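You operate a simulated robot arm through the tools that you are given. There is no shell and no other tool.

You run a simulated robot arm. Do the job below in one go: nothing can be reset, and whatever is moved stays where it is left.

TASK
Lock the spare lid on its stand, fit the orange ring and close the IN port with the grey cap.
Fine: the green stand knob locks it; the ring is in the tester's drawer and goes over the lid's neck; shut the drawer. Set down upright: what you pick out.

The check looks at the end state, three seconds after you hand in, the way a careful person would. Anything else that was tipped, shoved, dropped, spilled or broken makes it a failure. Lids that push on must go on centred and level and be pressed home; caps that screw on are set level and turned clockwise until they are tight.

THE ROBOT
A 7-joint arm with a two-finger parallel gripper, fixed in place. Base frame: the origin is at the foot of the arm, x ahead of it, y to its left, z up; the work surface is at about z = 850. Units: mm, degrees, N and s.
Its first joint turns from -149.0 to 149.0 degrees. Payload 3.43 kg.
The TCP is the grasp point between the finger pads, 30 mm short of the fingertips. In the tool frame z runs along the fingers and y along their closing line. Largest opening 94 mm; finger width 28, thickness 10; the body of the gripper, 50 by 96 mm, starts 55 mm behind the TCP.
Orientation is that of the tool frame in the base frame, as a unit quaternion [w, x, y, z]. With the fingers straight down and closing along the base's y, the tool's x points along the base's -x, its y along +y and its z along -z.

THE INTERFACE
- The arm moves only by the tool move_arm. Its argument "rows" is a list of rows, each a list of 3 entries, a list of its own where there are three numbers: the turn, a rotation vector about the tool's x, y, z in degrees, then the shift along the tool's x, y, z in mm, then the finger opening in mm, from 0 to 94. In form: [[[rx, ry, rz], [dx, dy, dz], claw], ...]. A call has 1 to 20 rows; each row is the pose to reach, as a shift and turn from the pose commanded when the call began, along the tool's axes at that moment. Each row takes 0.2 s and may step no farther than 50 mm and 8.6 degrees from the row before; otherwise, or with a gripper value out of range, the whole call is refused. A pose out of reach is approached as far as the arm can. The call stops where the force on the tool passes 40 N (or 10 N more than at its start, if that is more) or the arm is blocked; 0.2 s more then pass. Each finger travels about 45 mm/s and halts on what it meets, pressing with about 21 N; the grip force reading is that of the motor and also rises with nothing between the fingers. The clock runs only during rows and for 0.2 s after the last one: add rows that repeat a pose to give the fingers time. It gives the time, the measured TCP pose, the force on the tool (base axes), the opening and the grip force at its end, in the units of the frame above (readings bear some noise), with the torque about the TCP (base axes, N m) and any sound that the robot's microphone picked up.
- Cameras (640 x 400 px; columns grow to the right, rows downward): "scene" is fixed at [42.3, 649.9, 1599.1]; the picture's right is [0.42, -0.91, 0.00], its down [-0.73, -0.34, -0.59] and it looks along [0.54, 0.25, -0.81] (base axes); focal length 321 px, centre (320, 200). "wrist" rides on the gripper at [76, 14, -102] in the tool frame; the picture's right is [-0.18, 0.98, 0.00], its down [-0.75, -0.14, -0.64] and it looks along [-0.63, -0.12, 0.77] (tool axes); focal length 243 px, centre (320, 200). There is no depth. A picture from a camera that has moved, and an enlarged one, comes with that camera's place and axes in the base frame and with its lens. The place of the scene camera against the robot may be out by one fixed shift of up to 12 mm in any direction.
- grab_frame(camera): a new picture of that camera. No time passes.
- inspect(camera, box): a new picture of the part [left, top, right, bottom] of that camera's present view, enlarged. No time passes.
- sign_off(): hands the job in; it is judged then, once.

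Nothing tells you positions but the pictures and the camera data. Unless the task says otherwise, let go and move clear before handing in.

The tools are called after "Emit:" as name(argument=value, ...) on one line, values as JSON. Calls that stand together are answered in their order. move_arm: Moves the arm, as the interface text tells. Its arguments: {"type":"object","properties":{"rows":{"type":"array"}},"required":["rows"]} The other tools are called the same way: grab_frame (camera) takes a picture; inspect (camera, box) takes an enlarged picture of a part of a camera's view; sign_off () hands the job in.

At the start:

```text
time_s: 0.0
tcp_pos: [673.4, 723.2, 1173.5]
ee_rot: [0.0, -0.001, 1.0, 0.001]
ft_force: [-0.5, -0.3, 1.3]
ft_torque: [0.0, 0.01, -0.03]
finger_gap: 94.2
grip_force: 0.0
```

scene: 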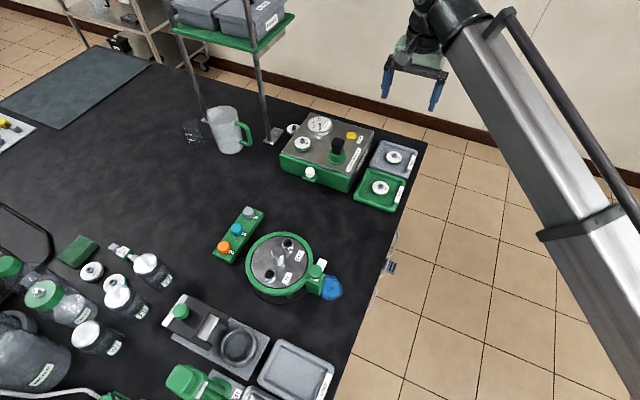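
wrist: 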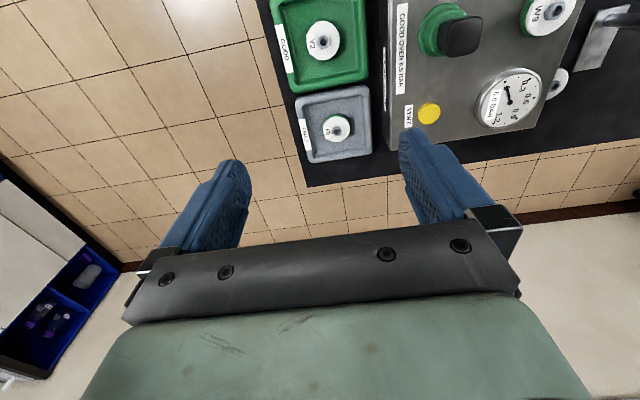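

I see a bench with a tester box, trays, a round lid with two ports on a stand, a rack with coloured caps, and bottles. I'll enlarge the parts first to identify everything.

Emit:
inspect(camera="scene", box=[200, 190, 360, 310])

Emit:
inspect(camera="scene", box=[260, 100, 420, 220])

Emit:
inspect(camera="scene", box=[150, 280, 350, 400])

Emit:
inspect(camera="scene", box=[0, 220, 200, 400])

Emit:
inspect(camera="wrist", box=[260, 0, 640, 200])

```text
3.33 times, centred on (280, 250) of scene
camera zoom: at [42.3, 649.9, 1599.1], right [0.42, -0.91, 0.0], down [-0.73, -0.34, -0.59], along [0.54, 0.25, -0.81], focal length 1071 px, centre (453, 33)
```

zoom: 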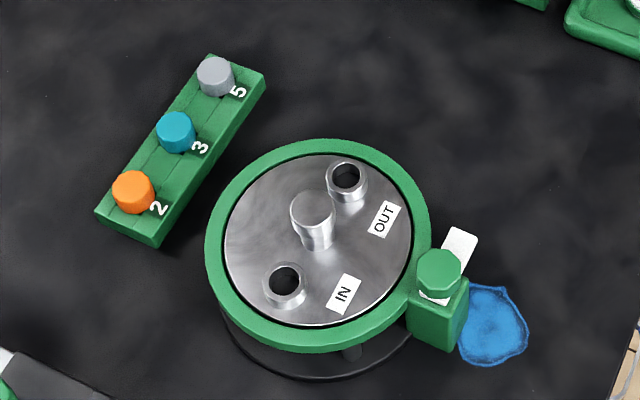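

```text
3.33 times, centred on (340, 160) of scene
camera zoom: at [42.3, 649.9, 1599.1], right [0.42, -0.91, 0.0], down [-0.73, -0.34, -0.59], along [0.54, 0.25, -0.81], focal length 1071 px, centre (253, 333)
```

zoom: 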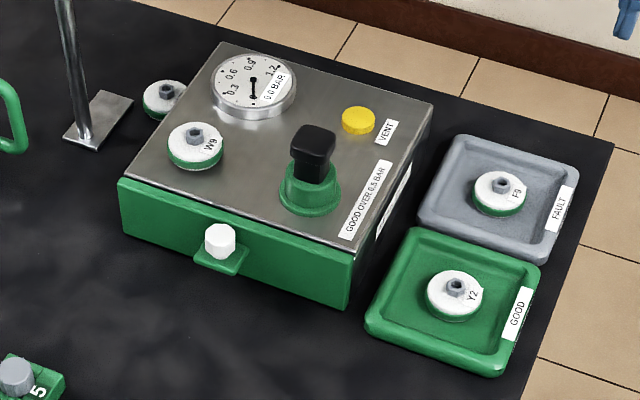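

```text
3.20 times, centred on (250, 340) of scene
camera zoom: at [42.3, 649.9, 1599.1], right [0.42, -0.91, 0.0], down [-0.73, -0.34, -0.59], along [0.54, 0.25, -0.81], focal length 1028 px, centre (544, -248)
```

zoom: 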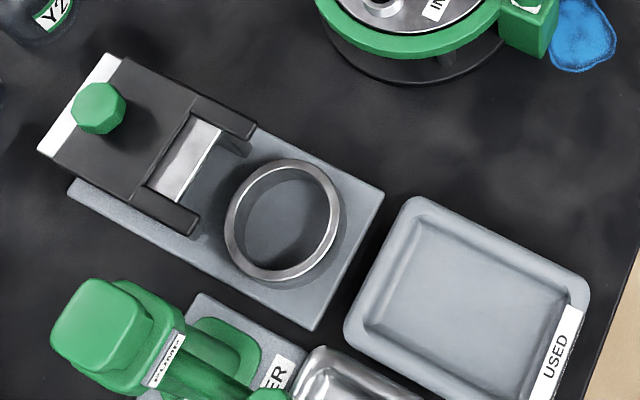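

```text
2.22 times, centred on (100, 310) of scene
camera zoom: at [42.3, 649.9, 1599.1], right [0.42, -0.91, 0.0], down [-0.73, -0.34, -0.59], along [0.54, 0.25, -0.81], focal length 714 px, centre (809, -44)
```

zoom: 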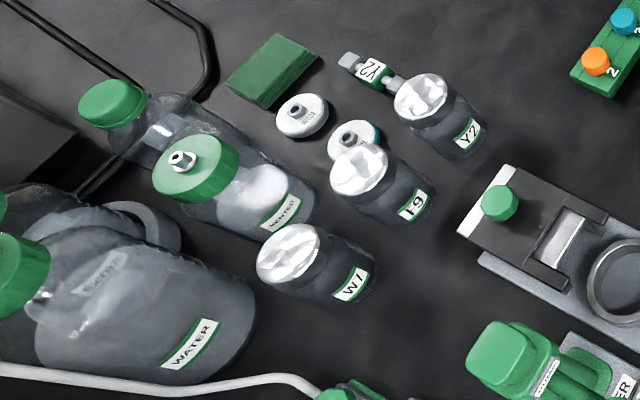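

```text
1.68 times, centred on (450, 100) of wrist
camera zoom: at [596.2, 737.8, 1277.5], right [0.18, 0.98, 0.0], down [0.75, -0.14, 0.64], along [0.63, -0.12, -0.77], focal length 409 px, centre (101, 368)
```

zoom: 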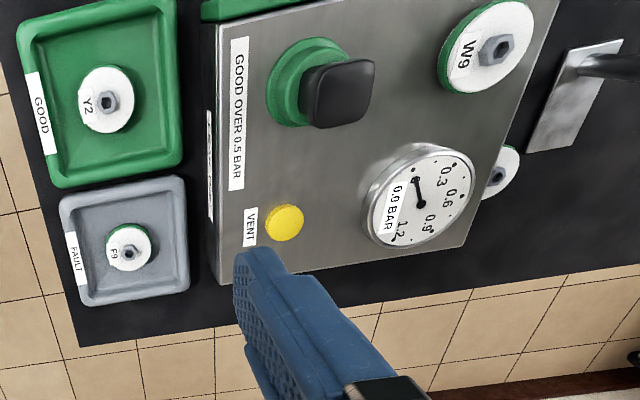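

The spare lid with its IN/OUT ports sits in the green ring stand at about (303, 877). The cap rack is near (335, 1010) and the tester front, with its white drawer knob, is near (595, 938). I'll move the wrist camera closer to look at the lid and its knob.

Emit:
move_arm(rows=[[[0, 0, -7.1], [44.8, -7.1, 7.3], 94], [[0, 0, -14.2], [89.6, -14.2, 14.6], 94], [[0, 0, -21.3], [134.4, -21.3, 21.9], 94], [[0, 0, -28.4], [179.2, -28.4, 29.2], 94], [[0, 0, -35.5], [224, -35.5, 36.5], 94], [[0, 0, -42.6], [268.8, -42.6, 43.8], 94], [[0, 0, -49.7], [313.6, -49.7, 51.1], 94], [[0, 0, -56.8], [358.4, -56.8, 58.4], 94], [[0, 0, -63.9], [403.2, -63.9, 65.7], 94], [[0, 0, -71], [448, -71, 73], 94], [[0, 0, -71], [448, -71, 73], 94]])

Emit:
grab_frame(camera="wrist")

Emit:
grab_frame(camera="scene")

```text
time_s: 2.4
tcp_pos: [225.0, 652.4, 1101.3]
ee_rot: [0.0, -0.581, 0.814, 0.0]
ft_force: [0.6, -0.9, -0.3]
ft_torque: [-0.01, 0.01, 0.0]
finger_gap: 93.9
grip_force: 0.0
```

```text
taken
camera wrist: at [186.3, 585.9, 1204.6], right [-0.87, 0.49, 0.0], down [0.38, 0.67, 0.64], along [0.32, 0.56, -0.77], focal length 243 px, centre (320, 200)
```

wrist: 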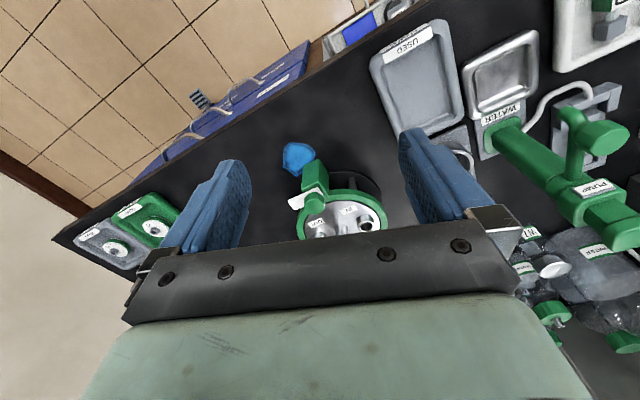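

```text
taken
```

scene: 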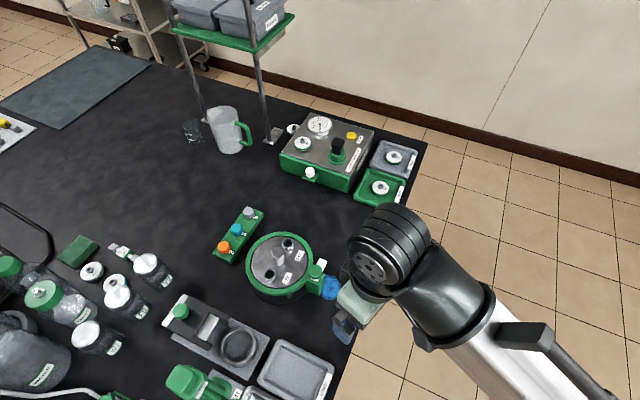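

The area visible to the wrist camera is right under the grasp point. Next I'll move over the lid at height to look at its ports, neck and knob.

Emit:
move_arm(rows=[[[0, 0, 0], [-40, 0, -8], 94], [[0, 0, 0], [-80, 0, -16], 94], [[0, 0, 0], [-120, 0, -24], 94], [[0, 0, 0], [-160, 0, -32], 94], [[0, 0, 0], [-200, 0, -40], 94], [[0, 0, 0], [-238, 0, -50], 94], [[0, 0, 0], [-238, 0, -50], 94]])

Emit:
grab_frame(camera="wrist")

Emit:
inspect(camera="wrist", box=[220, 0, 420, 125])

```text
time_s: 4.0
tcp_pos: [305.8, 875.2, 1151.7]
ee_rot: [0.001, -0.58, 0.815, 0.001]
ft_force: [-1.1, -0.1, 0.1]
ft_torque: [0.01, -0.02, 0.04]
finger_gap: 94.0
grip_force: 0.1
```

```text
taken
camera wrist: at [266.4, 809.4, 1255.1], right [-0.87, 0.49, 0.0], down [0.38, 0.67, 0.64], along [0.32, 0.56, -0.77], focal length 243 px, centre (320, 200)
```

wrist: 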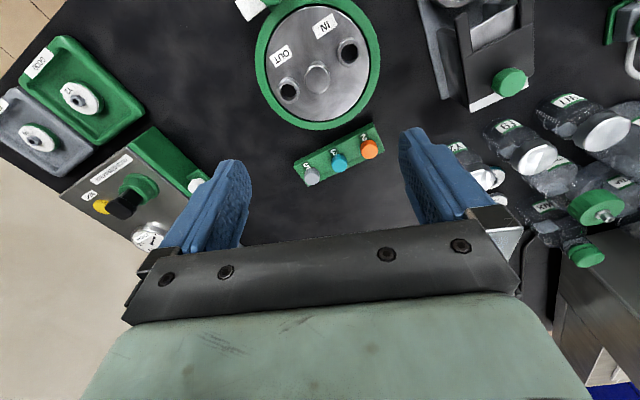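

```text
3.20 times, centred on (320, 62) of wrist
camera zoom: at [266.4, 809.4, 1255.1], right [-0.87, 0.49, 0.0], down [0.38, 0.67, 0.64], along [0.32, 0.56, -0.77], focal length 776 px, centre (320, 640)
```

zoom: 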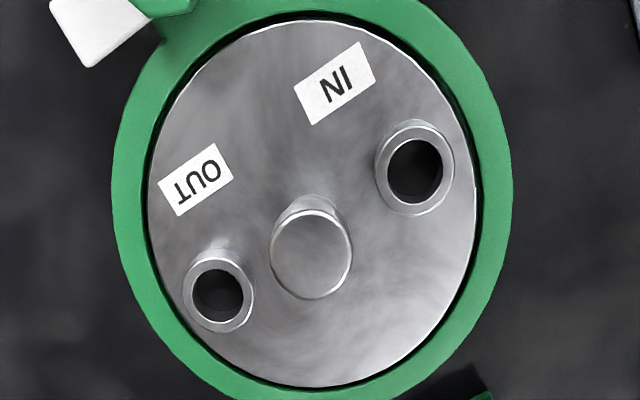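

The lid is clear: the centre neck is at about (307, 875), IN port on one side and OUT on the other. Next I'll look closely at the stand knob.

Emit:
move_arm(rows=[[[0, 0, 0], [27, -9, 33], 94], [[0, 0, 0], [54, -18, 66], 94], [[0, 0, 0], [80, -28, 100], 94], [[0, 0, 0], [80, -28, 100], 94]])

Emit:
grab_frame(camera="wrist")

Emit:
inspect(camera="wrist", box=[220, 30, 420, 155])

```text
time_s: 5.0
tcp_pos: [304.7, 791.9, 1049.3]
ee_rot: [0.0, -0.581, 0.814, 0.0]
ft_force: [-1.0, 0.8, -0.1]
ft_torque: [-0.01, 0.03, 0.02]
finger_gap: 93.8
grip_force: 0.1
```

```text
taken
camera wrist: at [264.4, 725.0, 1153.3], right [-0.87, 0.49, 0.0], down [0.38, 0.67, 0.64], along [0.32, 0.56, -0.77], focal length 243 px, centre (320, 200)
```

wrist: 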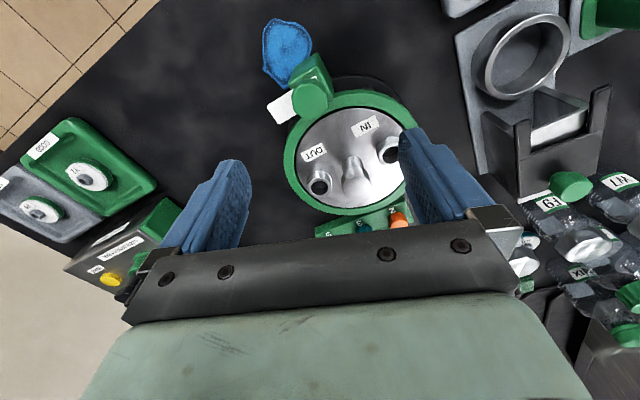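

```text
3.20 times, centred on (320, 92) of wrist
camera zoom: at [264.4, 725.0, 1153.3], right [-0.87, 0.49, 0.0], down [0.38, 0.67, 0.64], along [0.32, 0.56, -0.77], focal length 776 px, centre (320, 544)
```

zoom: 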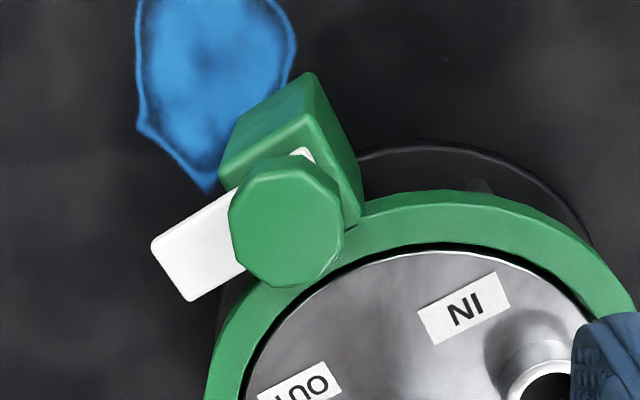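

The stand knob is an octagonal green knob on a block, with a white tongue under it pointing along +x, off the lid. I'll look closer and from a lower angle.

Emit:
move_arm(rows=[[[0, 0, 0], [30, -1, 20], 94], [[0, 0, 0], [60, -3, 40], 94], [[0, 0, 0], [60, -3, 60], 94], [[0, 0, 0], [60, -3, 60], 94]])

Emit:
grab_frame(camera="wrist")

Emit:
inspect(camera="wrist", box=[220, 100, 420, 225])

Emit:
inspect(camera="scene", box=[290, 240, 350, 300])

```text
time_s: 6.0
tcp_pos: [285.8, 736.6, 991.0]
ee_rot: [0.001, -0.58, 0.814, -0.001]
ft_force: [1.1, 0.0, -0.7]
ft_torque: [0.01, -0.01, -0.04]
finger_gap: 93.6
grip_force: 0.0
```

```text
taken
camera wrist: at [247.1, 668.1, 1094.0], right [-0.87, 0.49, 0.0], down [0.38, 0.67, 0.64], along [0.32, 0.56, -0.77], focal length 243 px, centre (320, 200)
```

wrist: 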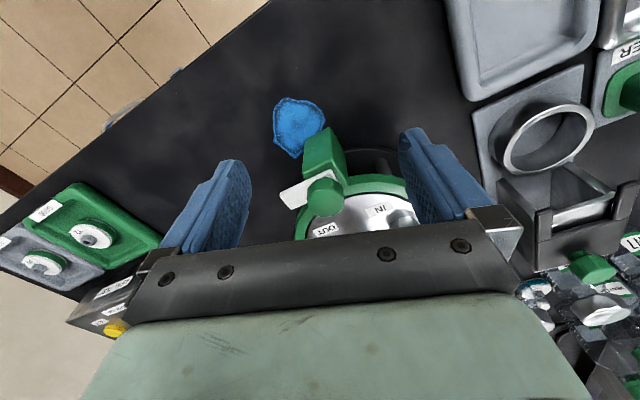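

```text
3.20 times, centred on (320, 162) of wrist
camera zoom: at [247.1, 668.1, 1094.0], right [-0.87, 0.49, 0.0], down [0.38, 0.67, 0.64], along [0.32, 0.56, -0.77], focal length 776 px, centre (320, 320)
```

zoom: 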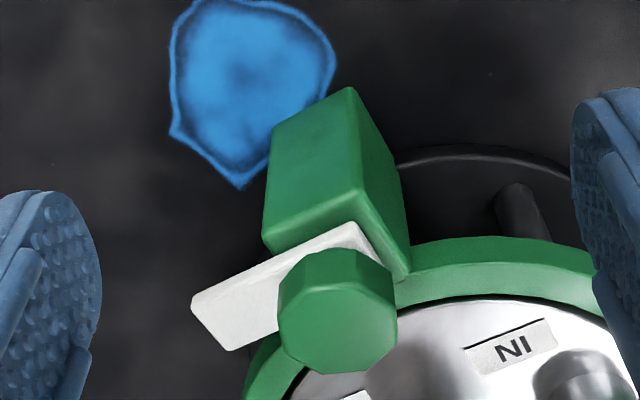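

```text
6.67 times, centred on (320, 270) of scene
camera zoom: at [42.3, 649.9, 1599.1], right [0.42, -0.91, 0.0], down [-0.73, -0.34, -0.59], along [0.54, 0.25, -0.81], focal length 2142 px, centre (320, -267)
```

zoom: 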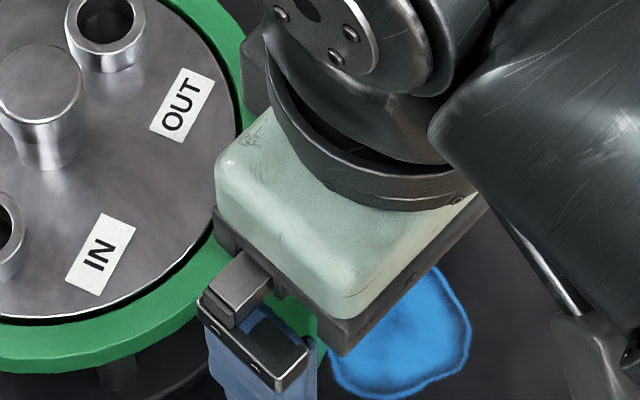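

The knob's top is at about (304.5, 777, 950), with the white tongue pointing +x at z≈927. A 90° turn anticlockwise from above would swing it over the lid. I'll rotate the gripper so the fingers close along y, and hover over the knob to check.

Emit:
move_arm(rows=[[[0, 0, 8], [-5, -1, -19], 90], [[0, 0, 16], [-10, -1, -19], 85], [[0, 0, 24], [-15, -2, -19], 80], [[0, 0, 32], [-20, -2, -19], 75], [[0, 0, 40], [-25, -3, -19], 70], [[0, 0, 48], [-30, -3, -19], 65], [[0, 0, 56], [-35, -4, -19], 60], [[0, 0, 64], [-40, -4, -19], 60], [[0, 0, 71], [-44.3, -4.5, -19], 60], [[0, 0, 71], [-44.3, -4.5, -19], 60]])

Emit:
grab_frame(camera="wrist")

Emit:
inspect(camera="wrist", box=[220, 100, 420, 225])

Emit:
grab_frame(camera="scene")

```text
time_s: 8.2
tcp_pos: [303.7, 776.6, 1011.0]
ee_rot: [0.0, 0.002, 1.0, 0.0]
ft_force: [-0.5, -0.8, -1.1]
ft_torque: [-0.02, 0.01, -0.03]
finger_gap: 59.8
grip_force: 0.0
```

```text
taken
camera wrist: at [227.6, 790.3, 1113.7], right [0.19, 0.98, 0.0], down [0.75, -0.14, 0.64], along [0.63, -0.12, -0.77], focal length 243 px, centre (320, 200)
```

wrist: 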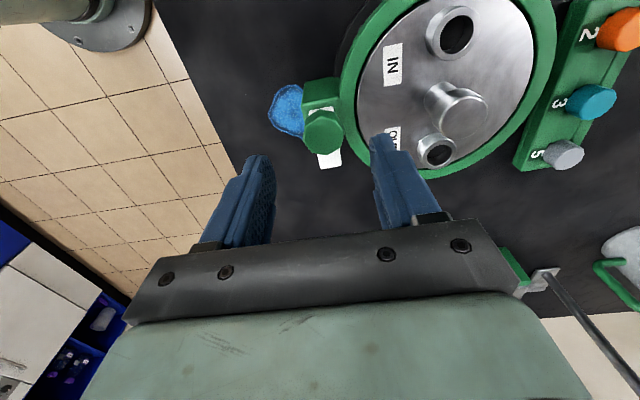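

```text
3.20 times, centred on (320, 162) of wrist
camera zoom: at [227.6, 790.3, 1113.7], right [0.19, 0.98, 0.0], down [0.75, -0.14, 0.64], along [0.63, -0.12, -0.77], focal length 776 px, centre (320, 320)
```

zoom: 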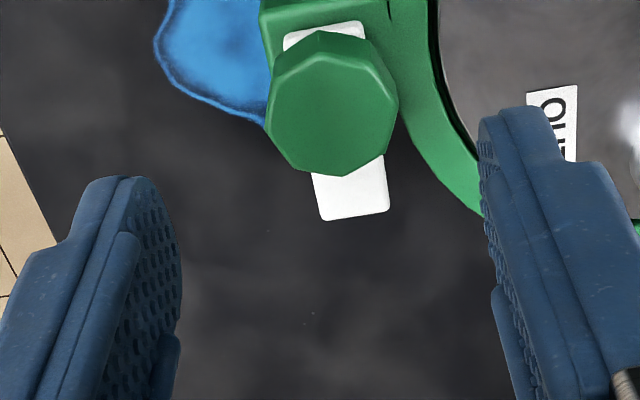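

```text
taken
```

scene: 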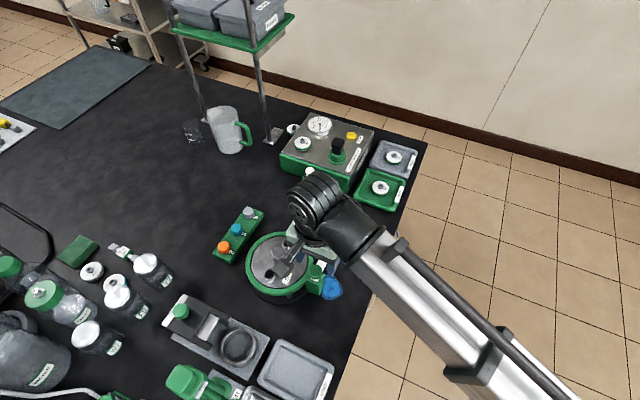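

The view confirms the knob is centred between the fingers at about (303, 778). I'll descend to a finger depth of about 12 mm on the knob and close.

Emit:
move_arm(rows=[[[0, 0, 0], [0, 1, 20], 60], [[0, 0, 0], [0, 1, 35], 50], [[0, 0, 0], [0, 1, 43], 45], [[0, 0, 0], [0, 1, 43], 25], [[0, 0, 0], [0, 1, 43], 20], [[0, 0, 0], [0, 1, 43], 20], [[0, 0, 0], [0, 1, 43], 20]])

Emit:
grab_frame(camera="wrist")

```text
time_s: 9.8
tcp_pos: [305.0, 777.4, 967.4]
ee_rot: [0.0, 0.001, 1.0, 0.001]
ft_force: [0.6, 20.2, -0.1]
ft_torque: [0.48, 0.03, -0.01]
finger_gap: 28.2
grip_force: 20.8
```

```text
taken
camera wrist: at [227.7, 792.2, 1070.5], right [0.18, 0.98, 0.0], down [0.75, -0.14, 0.64], along [0.63, -0.12, -0.77], focal length 243 px, centre (320, 200)
```

wrist: 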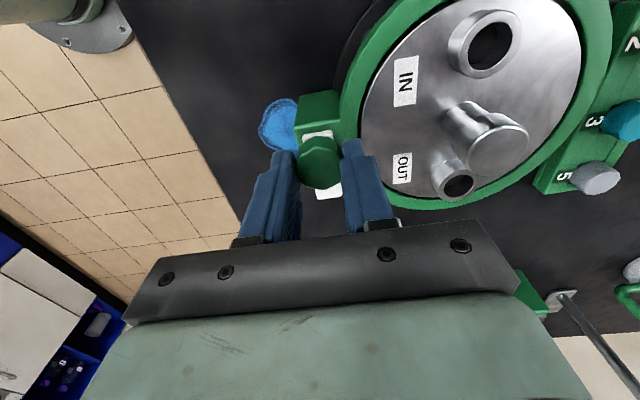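

The grip shows a 20 N side load, so I'm slightly off-centre. I'll nudge +y to relieve it before turning.

Emit:
move_arm(rows=[[[0, 0, 0], [0, 0.7, 0], 20], [[0, 0, 0], [0, 0.7, 0], 20]])

```text
time_s: 10.4
tcp_pos: [304.4, 778.2, 967.4]
ee_rot: [0.001, -0.001, 1.0, 0.001]
ft_force: [1.0, 17.7, -0.4]
ft_torque: [0.46, 0.29, 0.0]
finger_gap: 28.3
grip_force: 21.2
```

Emit:
move_arm(rows=[[[0, 0, 0], [0, 0.7, 0], 20], [[0, 0, 0], [0, 1.4, 0], 20], [[0, 0, 0], [0, 1.4, 0], 20]])

```text
time_s: 11.2
tcp_pos: [304.7, 777.7, 967.3]
ee_rot: [0.0, 0.0, 1.0, -0.001]
ft_force: [-1.7, 7.4, -0.4]
ft_torque: [0.23, -0.16, 0.0]
finger_gap: 28.6
grip_force: 21.1
```

The side load is mostly gone. Now a small anticlockwise test turn.

Emit:
move_arm(rows=[[[0, 0, -5], [0, 0.4, 0], 20], [[0, 0, -10], [0, 0.4, 0], 20], [[0, 0, -15], [0, 0.4, 0], 20], [[0, 0, -15], [0, 0.4, 0], 20]])

Emit:
inspect(camera="wrist", box=[220, 100, 420, 225])

```text
time_s: 12.2
tcp_pos: [303.8, 777.4, 967.4]
ee_rot: [0.001, -0.132, 0.991, -0.001]
ft_force: [-0.9, -3.1, -0.2]
ft_torque: [-0.02, -0.3, -0.01]
finger_gap: 28.1
grip_force: 20.6
```

```text
3.20 times, centred on (320, 162) of wrist
camera zoom: at [226.6, 772.2, 1070.6], right [-0.08, 1.0, 0.0], down [0.76, 0.06, 0.64], along [0.64, 0.05, -0.77], focal length 776 px, centre (320, 320)
```

zoom: 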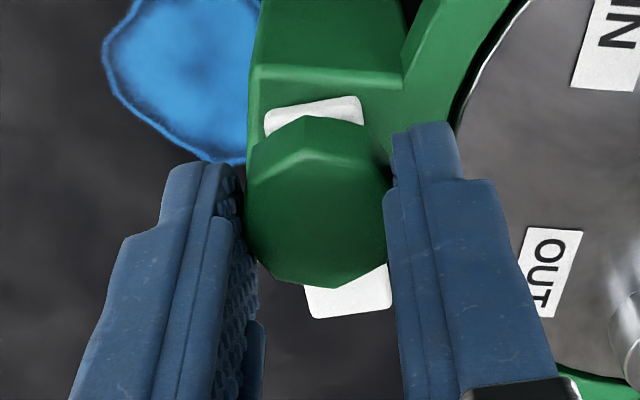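

The knob and its tongue turn freely with the gripper. I'll continue anticlockwise toward the lid and watch the torque.

Emit:
move_arm(rows=[[[0, 0, -7], [0, 0, 0], 20], [[0, 0, -14], [0, 0, 0], 20], [[0, 0, -21], [0, 0, 0], 20], [[0, 0, -28], [0, 0, 0], 20], [[0, 0, -35], [0, 0, 0], 20], [[0, 0, -42], [0, 0, 0], 20], [[0, 0, -42], [0, 0, 0], 20]])

Emit:
grab_frame(camera="wrist")

```text
time_s: 13.8
tcp_pos: [304.5, 777.6, 968.0]
ee_rot: [-0.001, -0.477, 0.879, -0.001]
ft_force: [-0.9, -19.0, -0.1]
ft_torque: [-0.44, 0.18, 0.0]
finger_gap: 28.4
grip_force: 21.1
```

```text
taken
camera wrist: at [251.2, 721.9, 1070.7], right [-0.72, 0.69, 0.0], down [0.53, 0.56, 0.64], along [0.44, 0.46, -0.77], focal length 243 px, centre (320, 200)
```

wrist: 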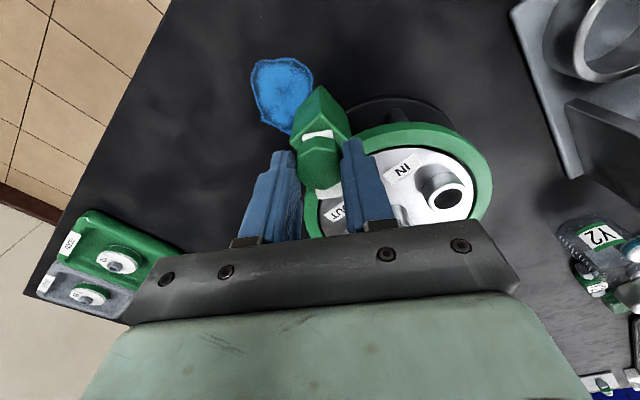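

The turn is going well; the tongue follows. I'll remove the small side load and complete the turn to 90°.

Emit:
move_arm(rows=[[[0, 0, 0], [1.85, -1.2, 0], 20], [[0, 0, -7], [1.85, -1.2, 0], 20], [[0, 0, -14], [1.85, -1.2, 0], 20], [[0, 0, -21], [1.85, -1.2, 0], 20], [[0, 0, -27], [1.85, -1.2, 0], 20], [[0, 0, -33], [1.85, -1.2, 0], 20], [[0, 0, -33], [1.85, -1.2, 0], 20]])

Emit:
inspect(camera="wrist", box=[220, 100, 420, 225])

```text
time_s: 15.4
tcp_pos: [305.2, 776.0, 967.4]
ee_rot: [-0.001, 0.708, -0.706, 0.0]
ft_force: [8.6, 11.0, -0.1]
ft_torque: [0.79, -0.24, 0.0]
finger_gap: 28.3
grip_force: 20.8
```

```text
3.20 times, centred on (320, 162) of wrist
camera zoom: at [290.6, 701.3, 1070.4], right [-0.98, 0.18, 0.0], down [0.14, 0.75, 0.64], along [0.12, 0.63, -0.77], focal length 776 px, centre (320, 320)
```

zoom: 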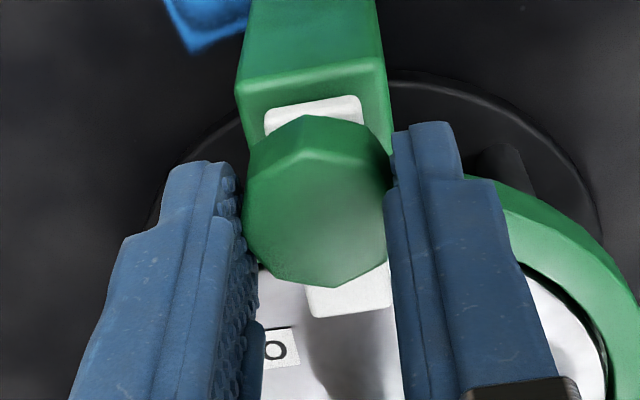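

The tongue now lies over the lid. I'll test a few degrees more to see whether there is an end stop.

Emit:
move_arm(rows=[[[0, 0, -4], [0, 0, 0], 20], [[0, 0, -8], [0, 0, 0], 20], [[0, 0, -8], [0, 0, 0], 20]])

Emit:
inspect(camera="wrist", box=[220, 100, 420, 225])

```text
time_s: 16.2
tcp_pos: [305.8, 775.3, 966.4]
ee_rot: [0.0, 0.755, -0.656, 0.001]
ft_force: [12.3, -0.7, 5.2]
ft_torque: [0.06, -0.25, -0.33]
finger_gap: 29.2
grip_force: 21.0
```

```text
3.20 times, centred on (320, 162) of wrist
camera zoom: at [301.3, 698.4, 1070.7], right [-1.0, 0.05, 0.0], down [0.03, 0.77, 0.64], along [0.03, 0.64, -0.77], focal length 776 px, centre (320, 320)
```

zoom: 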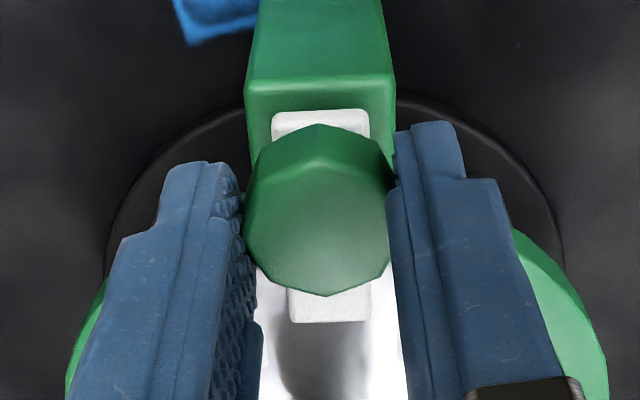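

The torque rose and the knob stopped at about 90°, so that's the end stop and the lid is locked. I'll back the fingers off square, open and rise.

Emit:
move_arm(rows=[[[0, 0, 5], [0, 0, 0], 20], [[0, 0, 5], [0, 0, 0], 44], [[0, 0, 5], [0, 0, 0], 54], [[0, 0, 5], [0, 0, -20], 54], [[0, 0, 5], [0, 0, -60], 54], [[0, 0, 5], [0, 0, -100], 54], [[0, 0, 5], [0, 0, -130], 54]])

Emit:
grab_frame(camera="wrist")

Emit:
inspect(camera="wrist", box=[220, 50, 420, 175])

```text
time_s: 17.8
tcp_pos: [305.3, 777.3, 1098.0]
ee_rot: [0.0, 0.725, -0.688, 0.0]
ft_force: [0.4, 0.5, -0.1]
ft_torque: [-0.01, 0.0, 0.0]
finger_gap: 54.0
grip_force: 0.0
```

```text
taken
camera wrist: at [293.7, 700.1, 1200.8], right [-0.99, 0.13, 0.0], down [0.1, 0.76, 0.64], along [0.08, 0.64, -0.77], focal length 243 px, centre (320, 200)
```

wrist: 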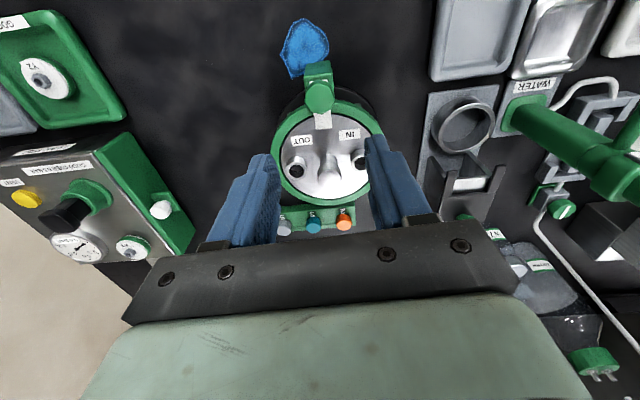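

```text
3.20 times, centred on (320, 112) of wrist
camera zoom: at [293.7, 700.1, 1200.8], right [-0.99, 0.13, 0.0], down [0.1, 0.76, 0.64], along [0.08, 0.64, -0.77], focal length 776 px, centre (320, 480)
```

zoom: 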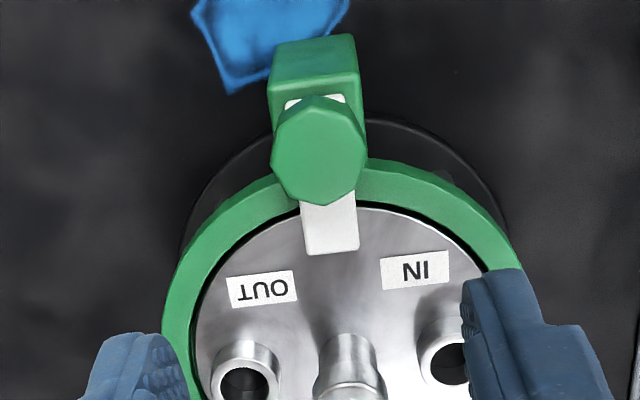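

The tongue holds the lid, so the lid is locked. Next I'll move toward the tester and look at the drawer knob.

Emit:
move_arm(rows=[[[0, 0, 7], [-2, -40, -10], 60], [[0, 0, 14], [-5, -80, -20], 70], [[0, 0, 21], [-8, -120, -30], 80], [[0, 0, 28], [-10, -160, -40], 90], [[0, 0, 35], [-12.8, -196, -50], 94], [[0, 0, 35], [-12.8, -196, -50], 94]])

Emit:
grab_frame(camera="wrist")

Emit:
inspect(camera="scene", box=[270, 100, 390, 200])

```text
time_s: 19.2
tcp_pos: [502.1, 799.9, 1148.6]
ee_rot: [0.0, -0.483, 0.875, 0.0]
ft_force: [0.7, 0.1, -0.6]
ft_torque: [0.02, -0.01, 0.01]
finger_gap: 93.9
grip_force: 0.1
```

```text
taken
camera wrist: at [449.1, 742.7, 1250.7], right [-0.73, 0.68, 0.0], down [0.52, 0.56, 0.64], along [0.44, 0.47, -0.77], focal length 243 px, centre (320, 200)
```

wrist: 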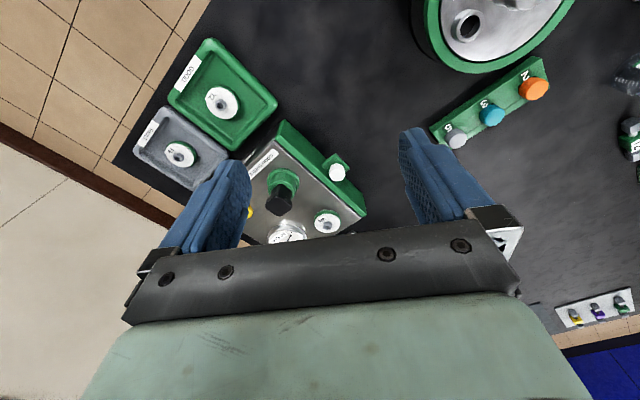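

```text
4.00 times, centred on (330, 150) of scene
camera zoom: at [42.3, 649.9, 1599.1], right [0.42, -0.91, 0.0], down [-0.73, -0.34, -0.59], along [0.54, 0.25, -0.81], focal length 1286 px, centre (280, 400)
```

zoom: 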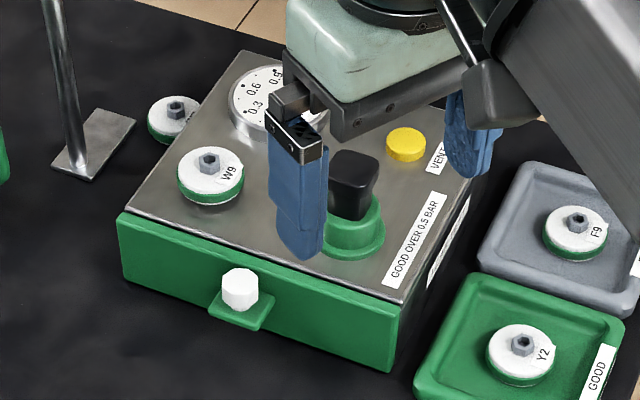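

The drawer knob is an upright white octagonal post on a green tab, at about (592, 939). That's outside the straight-down reach, so I'll yaw to 45° and tilt the fingers outward. I'll check what the arm can reach while still high.

Emit:
move_arm(rows=[[[0, 0, 6.4], [0, 0, 0], 90], [[0, 0, 12.8], [0, 0, 0], 80], [[0, 0, 12.8], [0, 0, 0], 70]])

Emit:
inspect(camera="wrist", box=[240, 100, 400, 230])

```text
time_s: 20.0
tcp_pos: [500.6, 798.6, 1148.1]
ee_rot: [0.001, -0.384, 0.923, 0.001]
ft_force: [-0.1, -0.2, 1.0]
ft_torque: [0.0, 0.03, -0.02]
finger_gap: 70.0
grip_force: 0.0
```

```text
3.08 times, centred on (320, 165) of wrist
camera zoom: at [436.4, 756.0, 1250.5], right [-0.57, 0.82, 0.0], down [0.63, 0.43, 0.64], along [0.53, 0.36, -0.77], focal length 746 px, centre (320, 308)
```

zoom: 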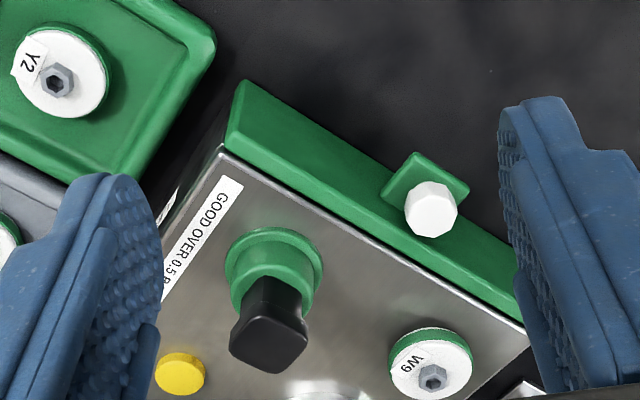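

The knob is octagonal, about 28 mm wide. I'll tilt 35° outward and approach to a point above and in front of it, to verify reach and get a better fix.

Emit:
move_arm(rows=[[[0, -7, 0], [-20, 6, 25], 70], [[0, -14, 0], [-40, 12, 50], 70], [[0, -21, 0], [-60, 18, 75], 70], [[0, -28, 0], [-80, 24, 100], 70], [[0, -35, 0], [-100, 29, 125], 70], [[0, -35, 0], [-118, 33, 148], 70], [[0, -35, 0], [-118, 33, 148], 70]])

Emit:
grab_frame(camera="wrist")

Emit:
grab_frame(camera="scene")

```text
time_s: 21.6
tcp_pos: [559.9, 906.4, 1000.0]
ee_rot: [0.277, -0.367, 0.88, 0.116]
ft_force: [0.7, 0.2, 0.2]
ft_torque: [0.0, 0.0, 0.05]
finger_gap: 70.1
grip_force: 0.0
```

```text
taken
camera wrist: at [463.7, 831.1, 1041.2], right [-0.59, 0.8, 0.11], down [0.28, 0.08, 0.96], along [0.76, 0.6, -0.27], focal length 243 px, centre (320, 200)
```

wrist: 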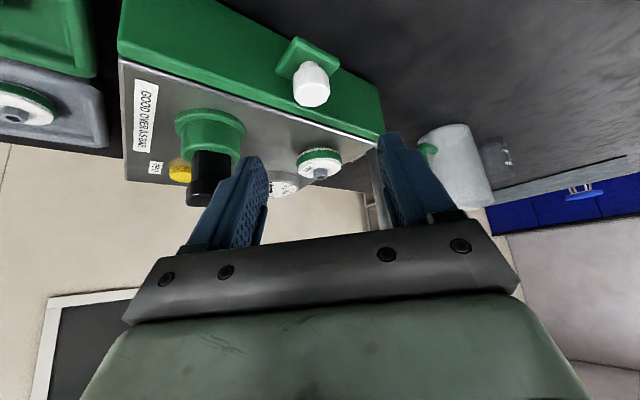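

```text
taken
```

scene: 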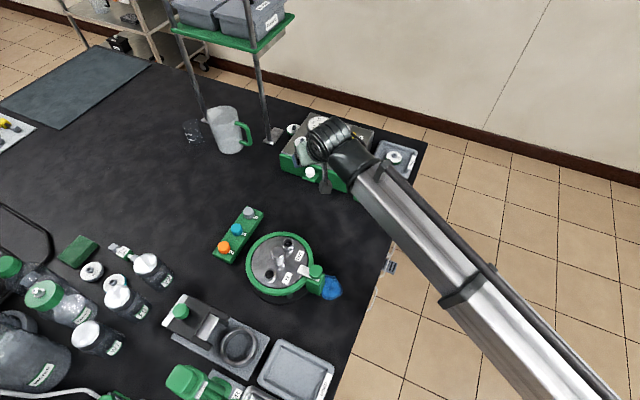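

The arm reaches here comfortably with the tilt. I'll enlarge this view to pin down the knob's position.

Emit:
inspect(camera="wrist", box=[240, 20, 400, 120])

Emit:
inspect(camera="scene", box=[270, 140, 350, 200])

```text
4.00 times, centred on (320, 70) of wrist
camera zoom: at [463.7, 831.1, 1041.2], right [-0.59, 0.8, 0.11], down [0.28, 0.08, 0.96], along [0.76, 0.6, -0.27], focal length 970 px, centre (320, 720)
```

zoom: 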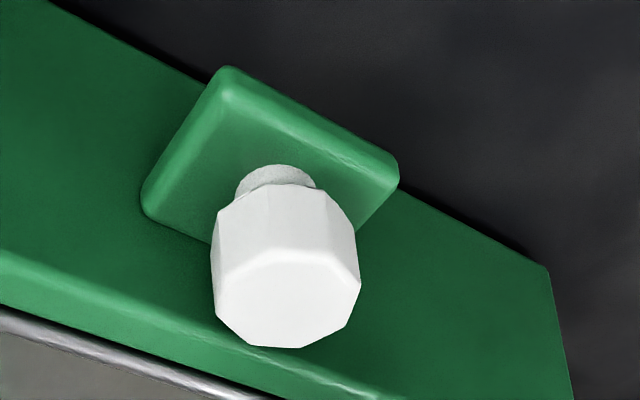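

```text
6.67 times, centred on (310, 170) of scene
camera zoom: at [42.3, 649.9, 1599.1], right [0.42, -0.91, 0.0], down [-0.73, -0.34, -0.59], along [0.54, 0.25, -0.81], focal length 2142 px, centre (387, 400)
```

zoom: 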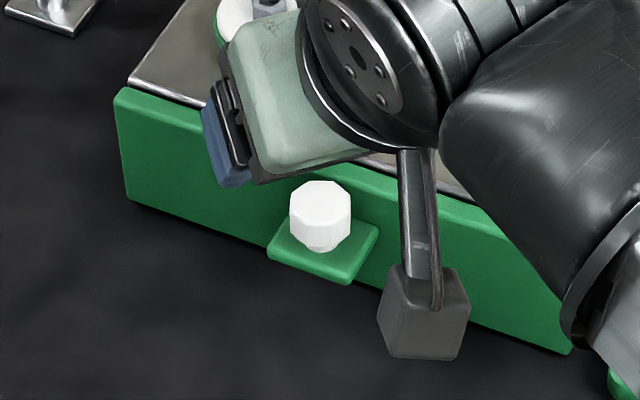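

I put the knob head centre at about (568, 916, 924), top at z≈932, with a stem and tab below. I'll go to a hover point along the finger axis and check the alignment.

Emit:
move_arm(rows=[[[0, 0, 0], [16, 0.5, 4], 65], [[0, 0, 0], [32.7, 1, 8.8], 60], [[0, 0, 0], [32.7, 1, 8.8], 60]])

Emit:
grab_frame(camera="wrist")

Emit:
inspect(camera="wrist", box=[220, 80, 420, 205])

```text
time_s: 22.4
tcp_pos: [543.7, 893.1, 973.5]
ee_rot: [0.278, -0.366, 0.881, 0.116]
ft_force: [0.3, -0.4, -1.3]
ft_torque: [0.01, 0.01, 0.0]
finger_gap: 60.0
grip_force: 0.0
```

```text
taken
camera wrist: at [447.4, 817.1, 1014.0], right [-0.59, 0.8, 0.11], down [0.28, 0.08, 0.96], along [0.76, 0.6, -0.27], focal length 243 px, centre (320, 200)
```

wrist: 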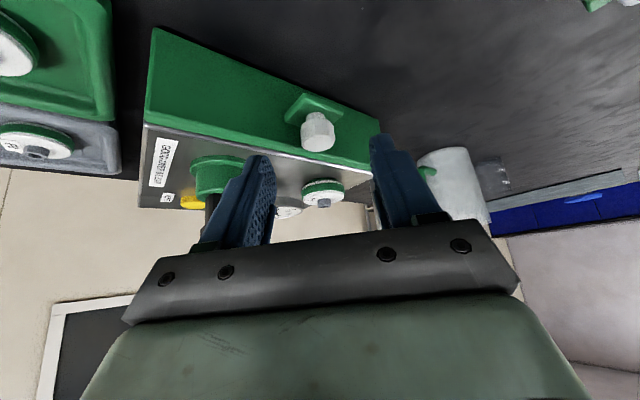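

```text
3.20 times, centred on (320, 142) of wrist
camera zoom: at [447.4, 817.1, 1014.0], right [-0.59, 0.8, 0.11], down [0.28, 0.08, 0.96], along [0.76, 0.6, -0.27], focal length 776 px, centre (320, 384)
```

zoom: 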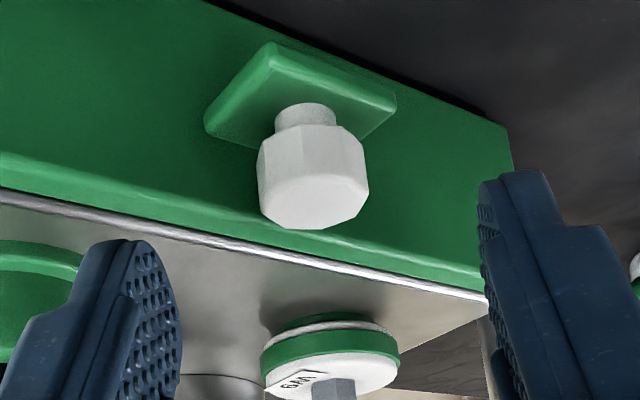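

The knob is nearly centred on the approach axis. I'll advance 40 mm along the fingers with a small correction and close.

Emit:
move_arm(rows=[[[0, 0, 0], [1.5, -1.3, 15], 60], [[0, 0, 0], [1.5, -1.3, 30], 55], [[0, 0, 0], [1.5, -1.3, 40], 50], [[0, 0, 0], [1.5, -1.3, 40], 50]])

Emit:
inspect(camera="wrist", box=[220, 80, 420, 205])

Emit:
inspect(camera="scene", box=[270, 140, 350, 200])

```text
time_s: 23.4
tcp_pos: [558.2, 905.5, 942.1]
ee_rot: [0.278, -0.367, 0.88, 0.116]
ft_force: [-15.8, -13.3, 19.7]
ft_torque: [-0.53, -0.46, -0.73]
finger_gap: 49.4
grip_force: 0.0
```

```text
3.20 times, centred on (320, 142) of wrist
camera zoom: at [462.5, 828.9, 982.4], right [-0.59, 0.8, 0.11], down [0.27, 0.08, 0.96], along [0.76, 0.6, -0.26], focal length 776 px, centre (320, 384)
```

zoom: 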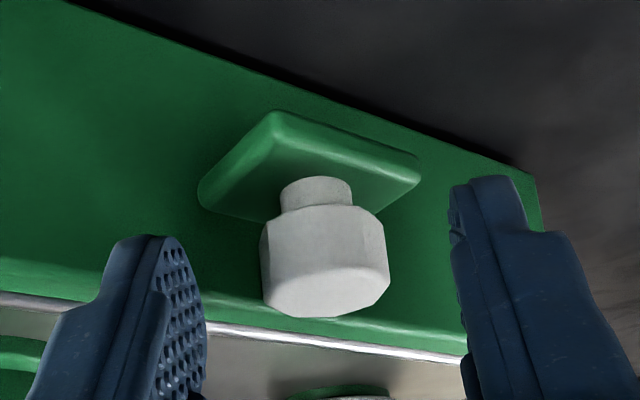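

```text
6.67 times, centred on (310, 170) of scene
camera zoom: at [42.3, 649.9, 1599.1], right [0.42, -0.91, 0.0], down [-0.73, -0.34, -0.59], along [0.54, 0.25, -0.81], focal length 2142 px, centre (387, 400)
```

zoom: 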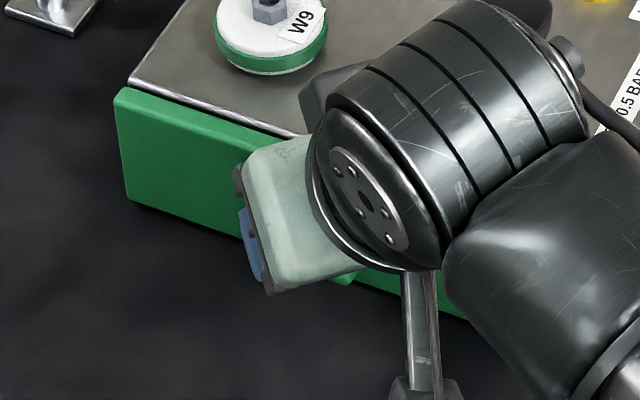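

One fingertip is touching the tester front: the knob sits only about 1.5 mm off the drawer face, so the fingers must straddle it along y. I'll back off and turn to yaw 0, with the tilt toward +x.

Emit:
move_arm(rows=[[[0, 0, 0], [0, 0, -15], 50], [[0, 0, 0], [0, 0, -50], 50], [[0, 0, 0], [0, 0, -90], 50], [[0, 0, 0], [0, 0, -90], 50]])

Emit:
grab_frame(camera="scene")

```text
time_s: 24.4
tcp_pos: [523.3, 870.6, 1012.6]
ee_rot: [0.278, -0.366, 0.88, 0.116]
ft_force: [0.2, 0.0, -0.5]
ft_torque: [0.01, 0.04, 0.0]
finger_gap: 50.0
grip_force: 0.0
```

```text
taken
```

scene: 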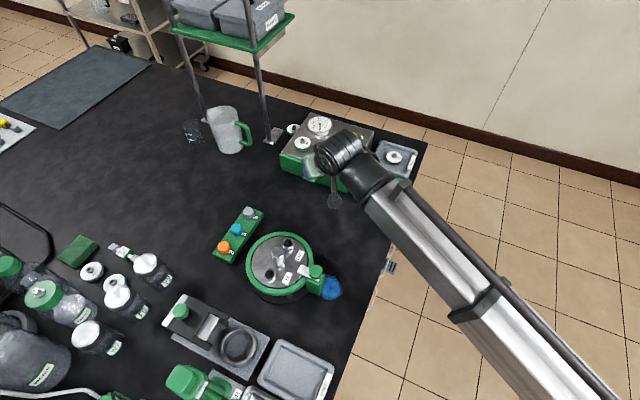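

I'm clear, and nothing moved. Now I'll re-orient to yaw 0 with 30° tilt toward +x, hovering 60 mm before the knob.

Emit:
move_arm(rows=[[[4.03, 0.79, 6.33], [-2.6, 5.5, 5.4], 50], [[8.07, 1.58, 12.65], [-5.3, 11, 10.8], 50], [[12.1, 2.37, 18.98], [-8, 16.6, 16.3], 50], [[16.13, 3.16, 25.3], [-10.6, 22, 21.7], 50], [[20.17, 3.95, 31.6], [-13.3, 27.6, 27.1], 50], [[24.2, 4.74, 37.96], [-15.9, 33.2, 32.6], 50], [[24.2, 4.74, 37.96], [-15.9, 33.2, 32.6], 50]])

Emit:
grab_frame(camera="wrist")

Emit:
inspect(camera="wrist", box=[220, 60, 420, 185])

```text
time_s: 26.0
tcp_pos: [522.8, 915.6, 994.8]
ee_rot: [0.258, 0.0, 0.966, 0.0]
ft_force: [0.7, -0.5, -0.4]
ft_torque: [0.02, -0.01, 0.02]
finger_gap: 50.2
grip_force: 0.0
```

```text
taken
camera wrist: at [404.5, 930.1, 1046.9], right [0.16, 0.98, 0.09], down [0.33, -0.14, 0.93], along [0.93, -0.12, -0.35], focal length 243 px, centre (320, 200)
```

wrist: 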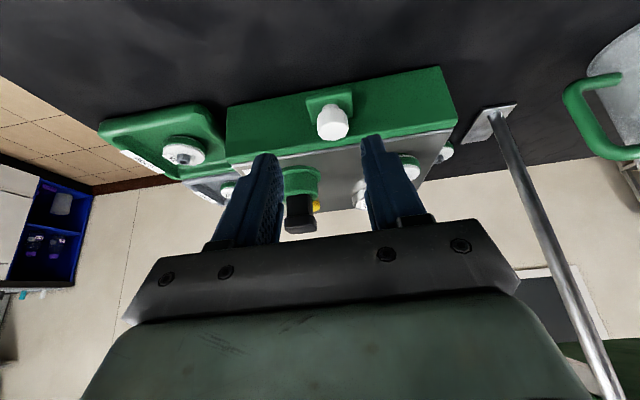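

```text
3.20 times, centred on (320, 122) of wrist
camera zoom: at [404.5, 930.1, 1046.9], right [0.16, 0.98, 0.09], down [0.33, -0.14, 0.93], along [0.93, -0.12, -0.35], focal length 776 px, centre (320, 448)
```

zoom: 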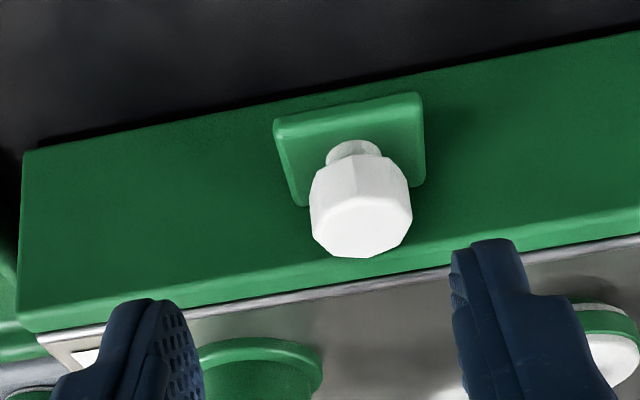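

The lateral knob position differs from my earlier estimate, so I need to make sure the tester hasn't shifted from that contact.

Emit:
inspect(camera="scene", box=[270, 140, 350, 200])

Emit:
inspect(camera="scene", box=[270, 100, 430, 220])

```text
6.67 times, centred on (310, 170) of scene
camera zoom: at [42.3, 649.9, 1599.1], right [0.42, -0.91, 0.0], down [-0.73, -0.34, -0.59], along [0.54, 0.25, -0.81], focal length 2142 px, centre (387, 400)
```

zoom: 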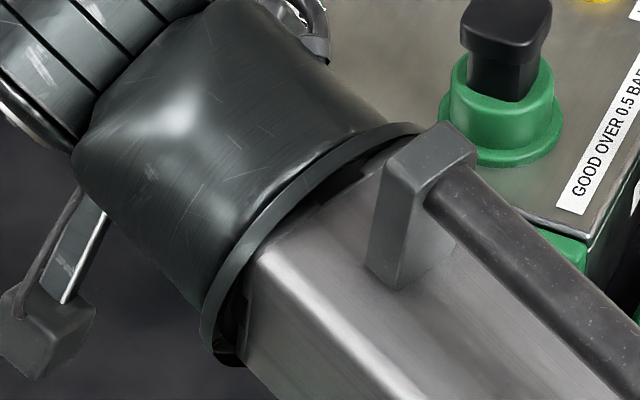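

```text
3.33 times, centred on (350, 160) of scene
camera zoom: at [42.3, 649.9, 1599.1], right [0.42, -0.91, 0.0], down [-0.73, -0.34, -0.59], along [0.54, 0.25, -0.81], focal length 1071 px, centre (220, 333)
```

zoom: 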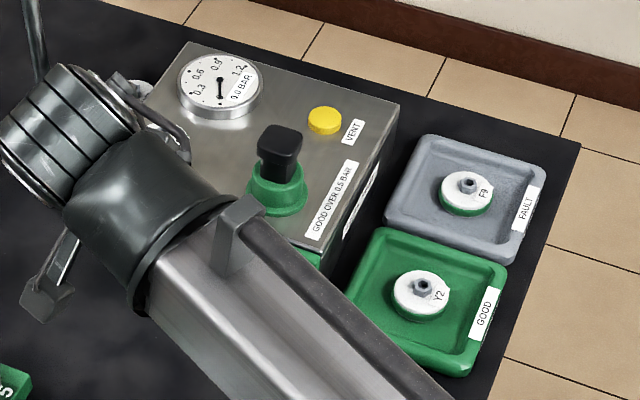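

The tester is unmoved; my earlier depth was off because both views shared an azimuth. Triangulating across the two azimuths puts the knob head centre at about (578, 926, 911). I'll advance to 30 mm short of the grip and re-check.

Emit:
move_arm(rows=[[[0, 0, 0], [-1, 5, 15], 50], [[0, 0, 0], [-2, 10.4, 30], 50], [[0, 0, 0], [-2.8, 10.4, 43.7], 50], [[0, 0, 0], [-2.8, 10.4, 43.7], 50]])

Emit:
inspect(camera="wrist", box=[220, 60, 420, 185])

```text
time_s: 27.0
tcp_pos: [544.7, 925.8, 959.1]
ee_rot: [0.259, -0.002, 0.966, 0.001]
ft_force: [-0.2, 0.7, 0.0]
ft_torque: [0.0, 0.01, 0.01]
finger_gap: 49.9
grip_force: 0.1
```

```text
3.20 times, centred on (320, 122) of wrist
camera zoom: at [427.8, 939.7, 1011.0], right [0.16, 0.98, 0.09], down [0.33, -0.14, 0.93], along [0.93, -0.12, -0.35], focal length 776 px, centre (320, 448)
```

zoom: 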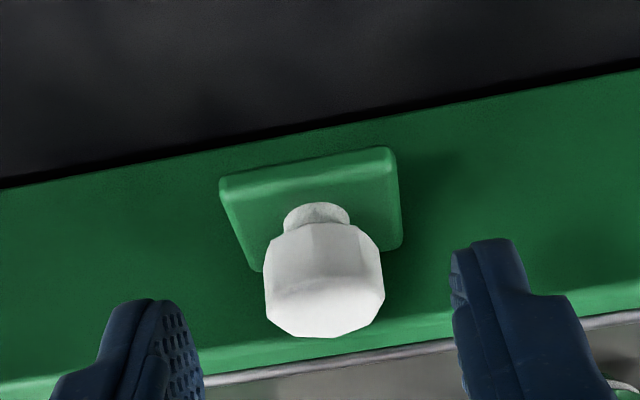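

The prediction matches. I'll advance the last 30 mm and close on the knob.

Emit:
move_arm(rows=[[[0, 0, 0], [0, 1, 15], 50], [[0, 0, 0], [0, 1, 30], 50], [[0, 0, 0], [0, 1, 30], 40], [[0, 0, 0], [0, 1, 30], 24], [[0, 0, 0], [0, 1, 30], 18], [[0, 0, 0], [0, 1, 30], 18], [[0, 0, 0], [0, 1, 30], 18]])

Emit:
inspect(camera="wrist", box=[220, 60, 420, 185])

```text
time_s: 28.6
tcp_pos: [561.0, 925.3, 932.5]
ee_rot: [0.259, -0.001, 0.966, -0.001]
ft_force: [-2.8, -23.7, -6.4]
ft_torque: [-0.04, -0.33, -0.41]
finger_gap: 24.5
grip_force: 45.3
```

```text
3.20 times, centred on (320, 122) of wrist
camera zoom: at [443.3, 939.7, 984.8], right [0.16, 0.98, 0.09], down [0.33, -0.14, 0.93], along [0.93, -0.12, -0.35], focal length 776 px, centre (320, 448)
```

zoom: 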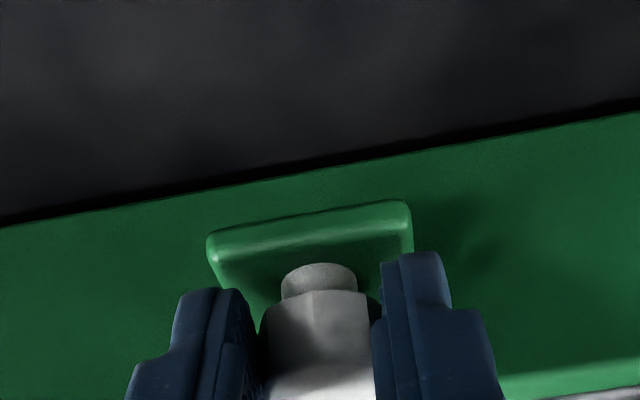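

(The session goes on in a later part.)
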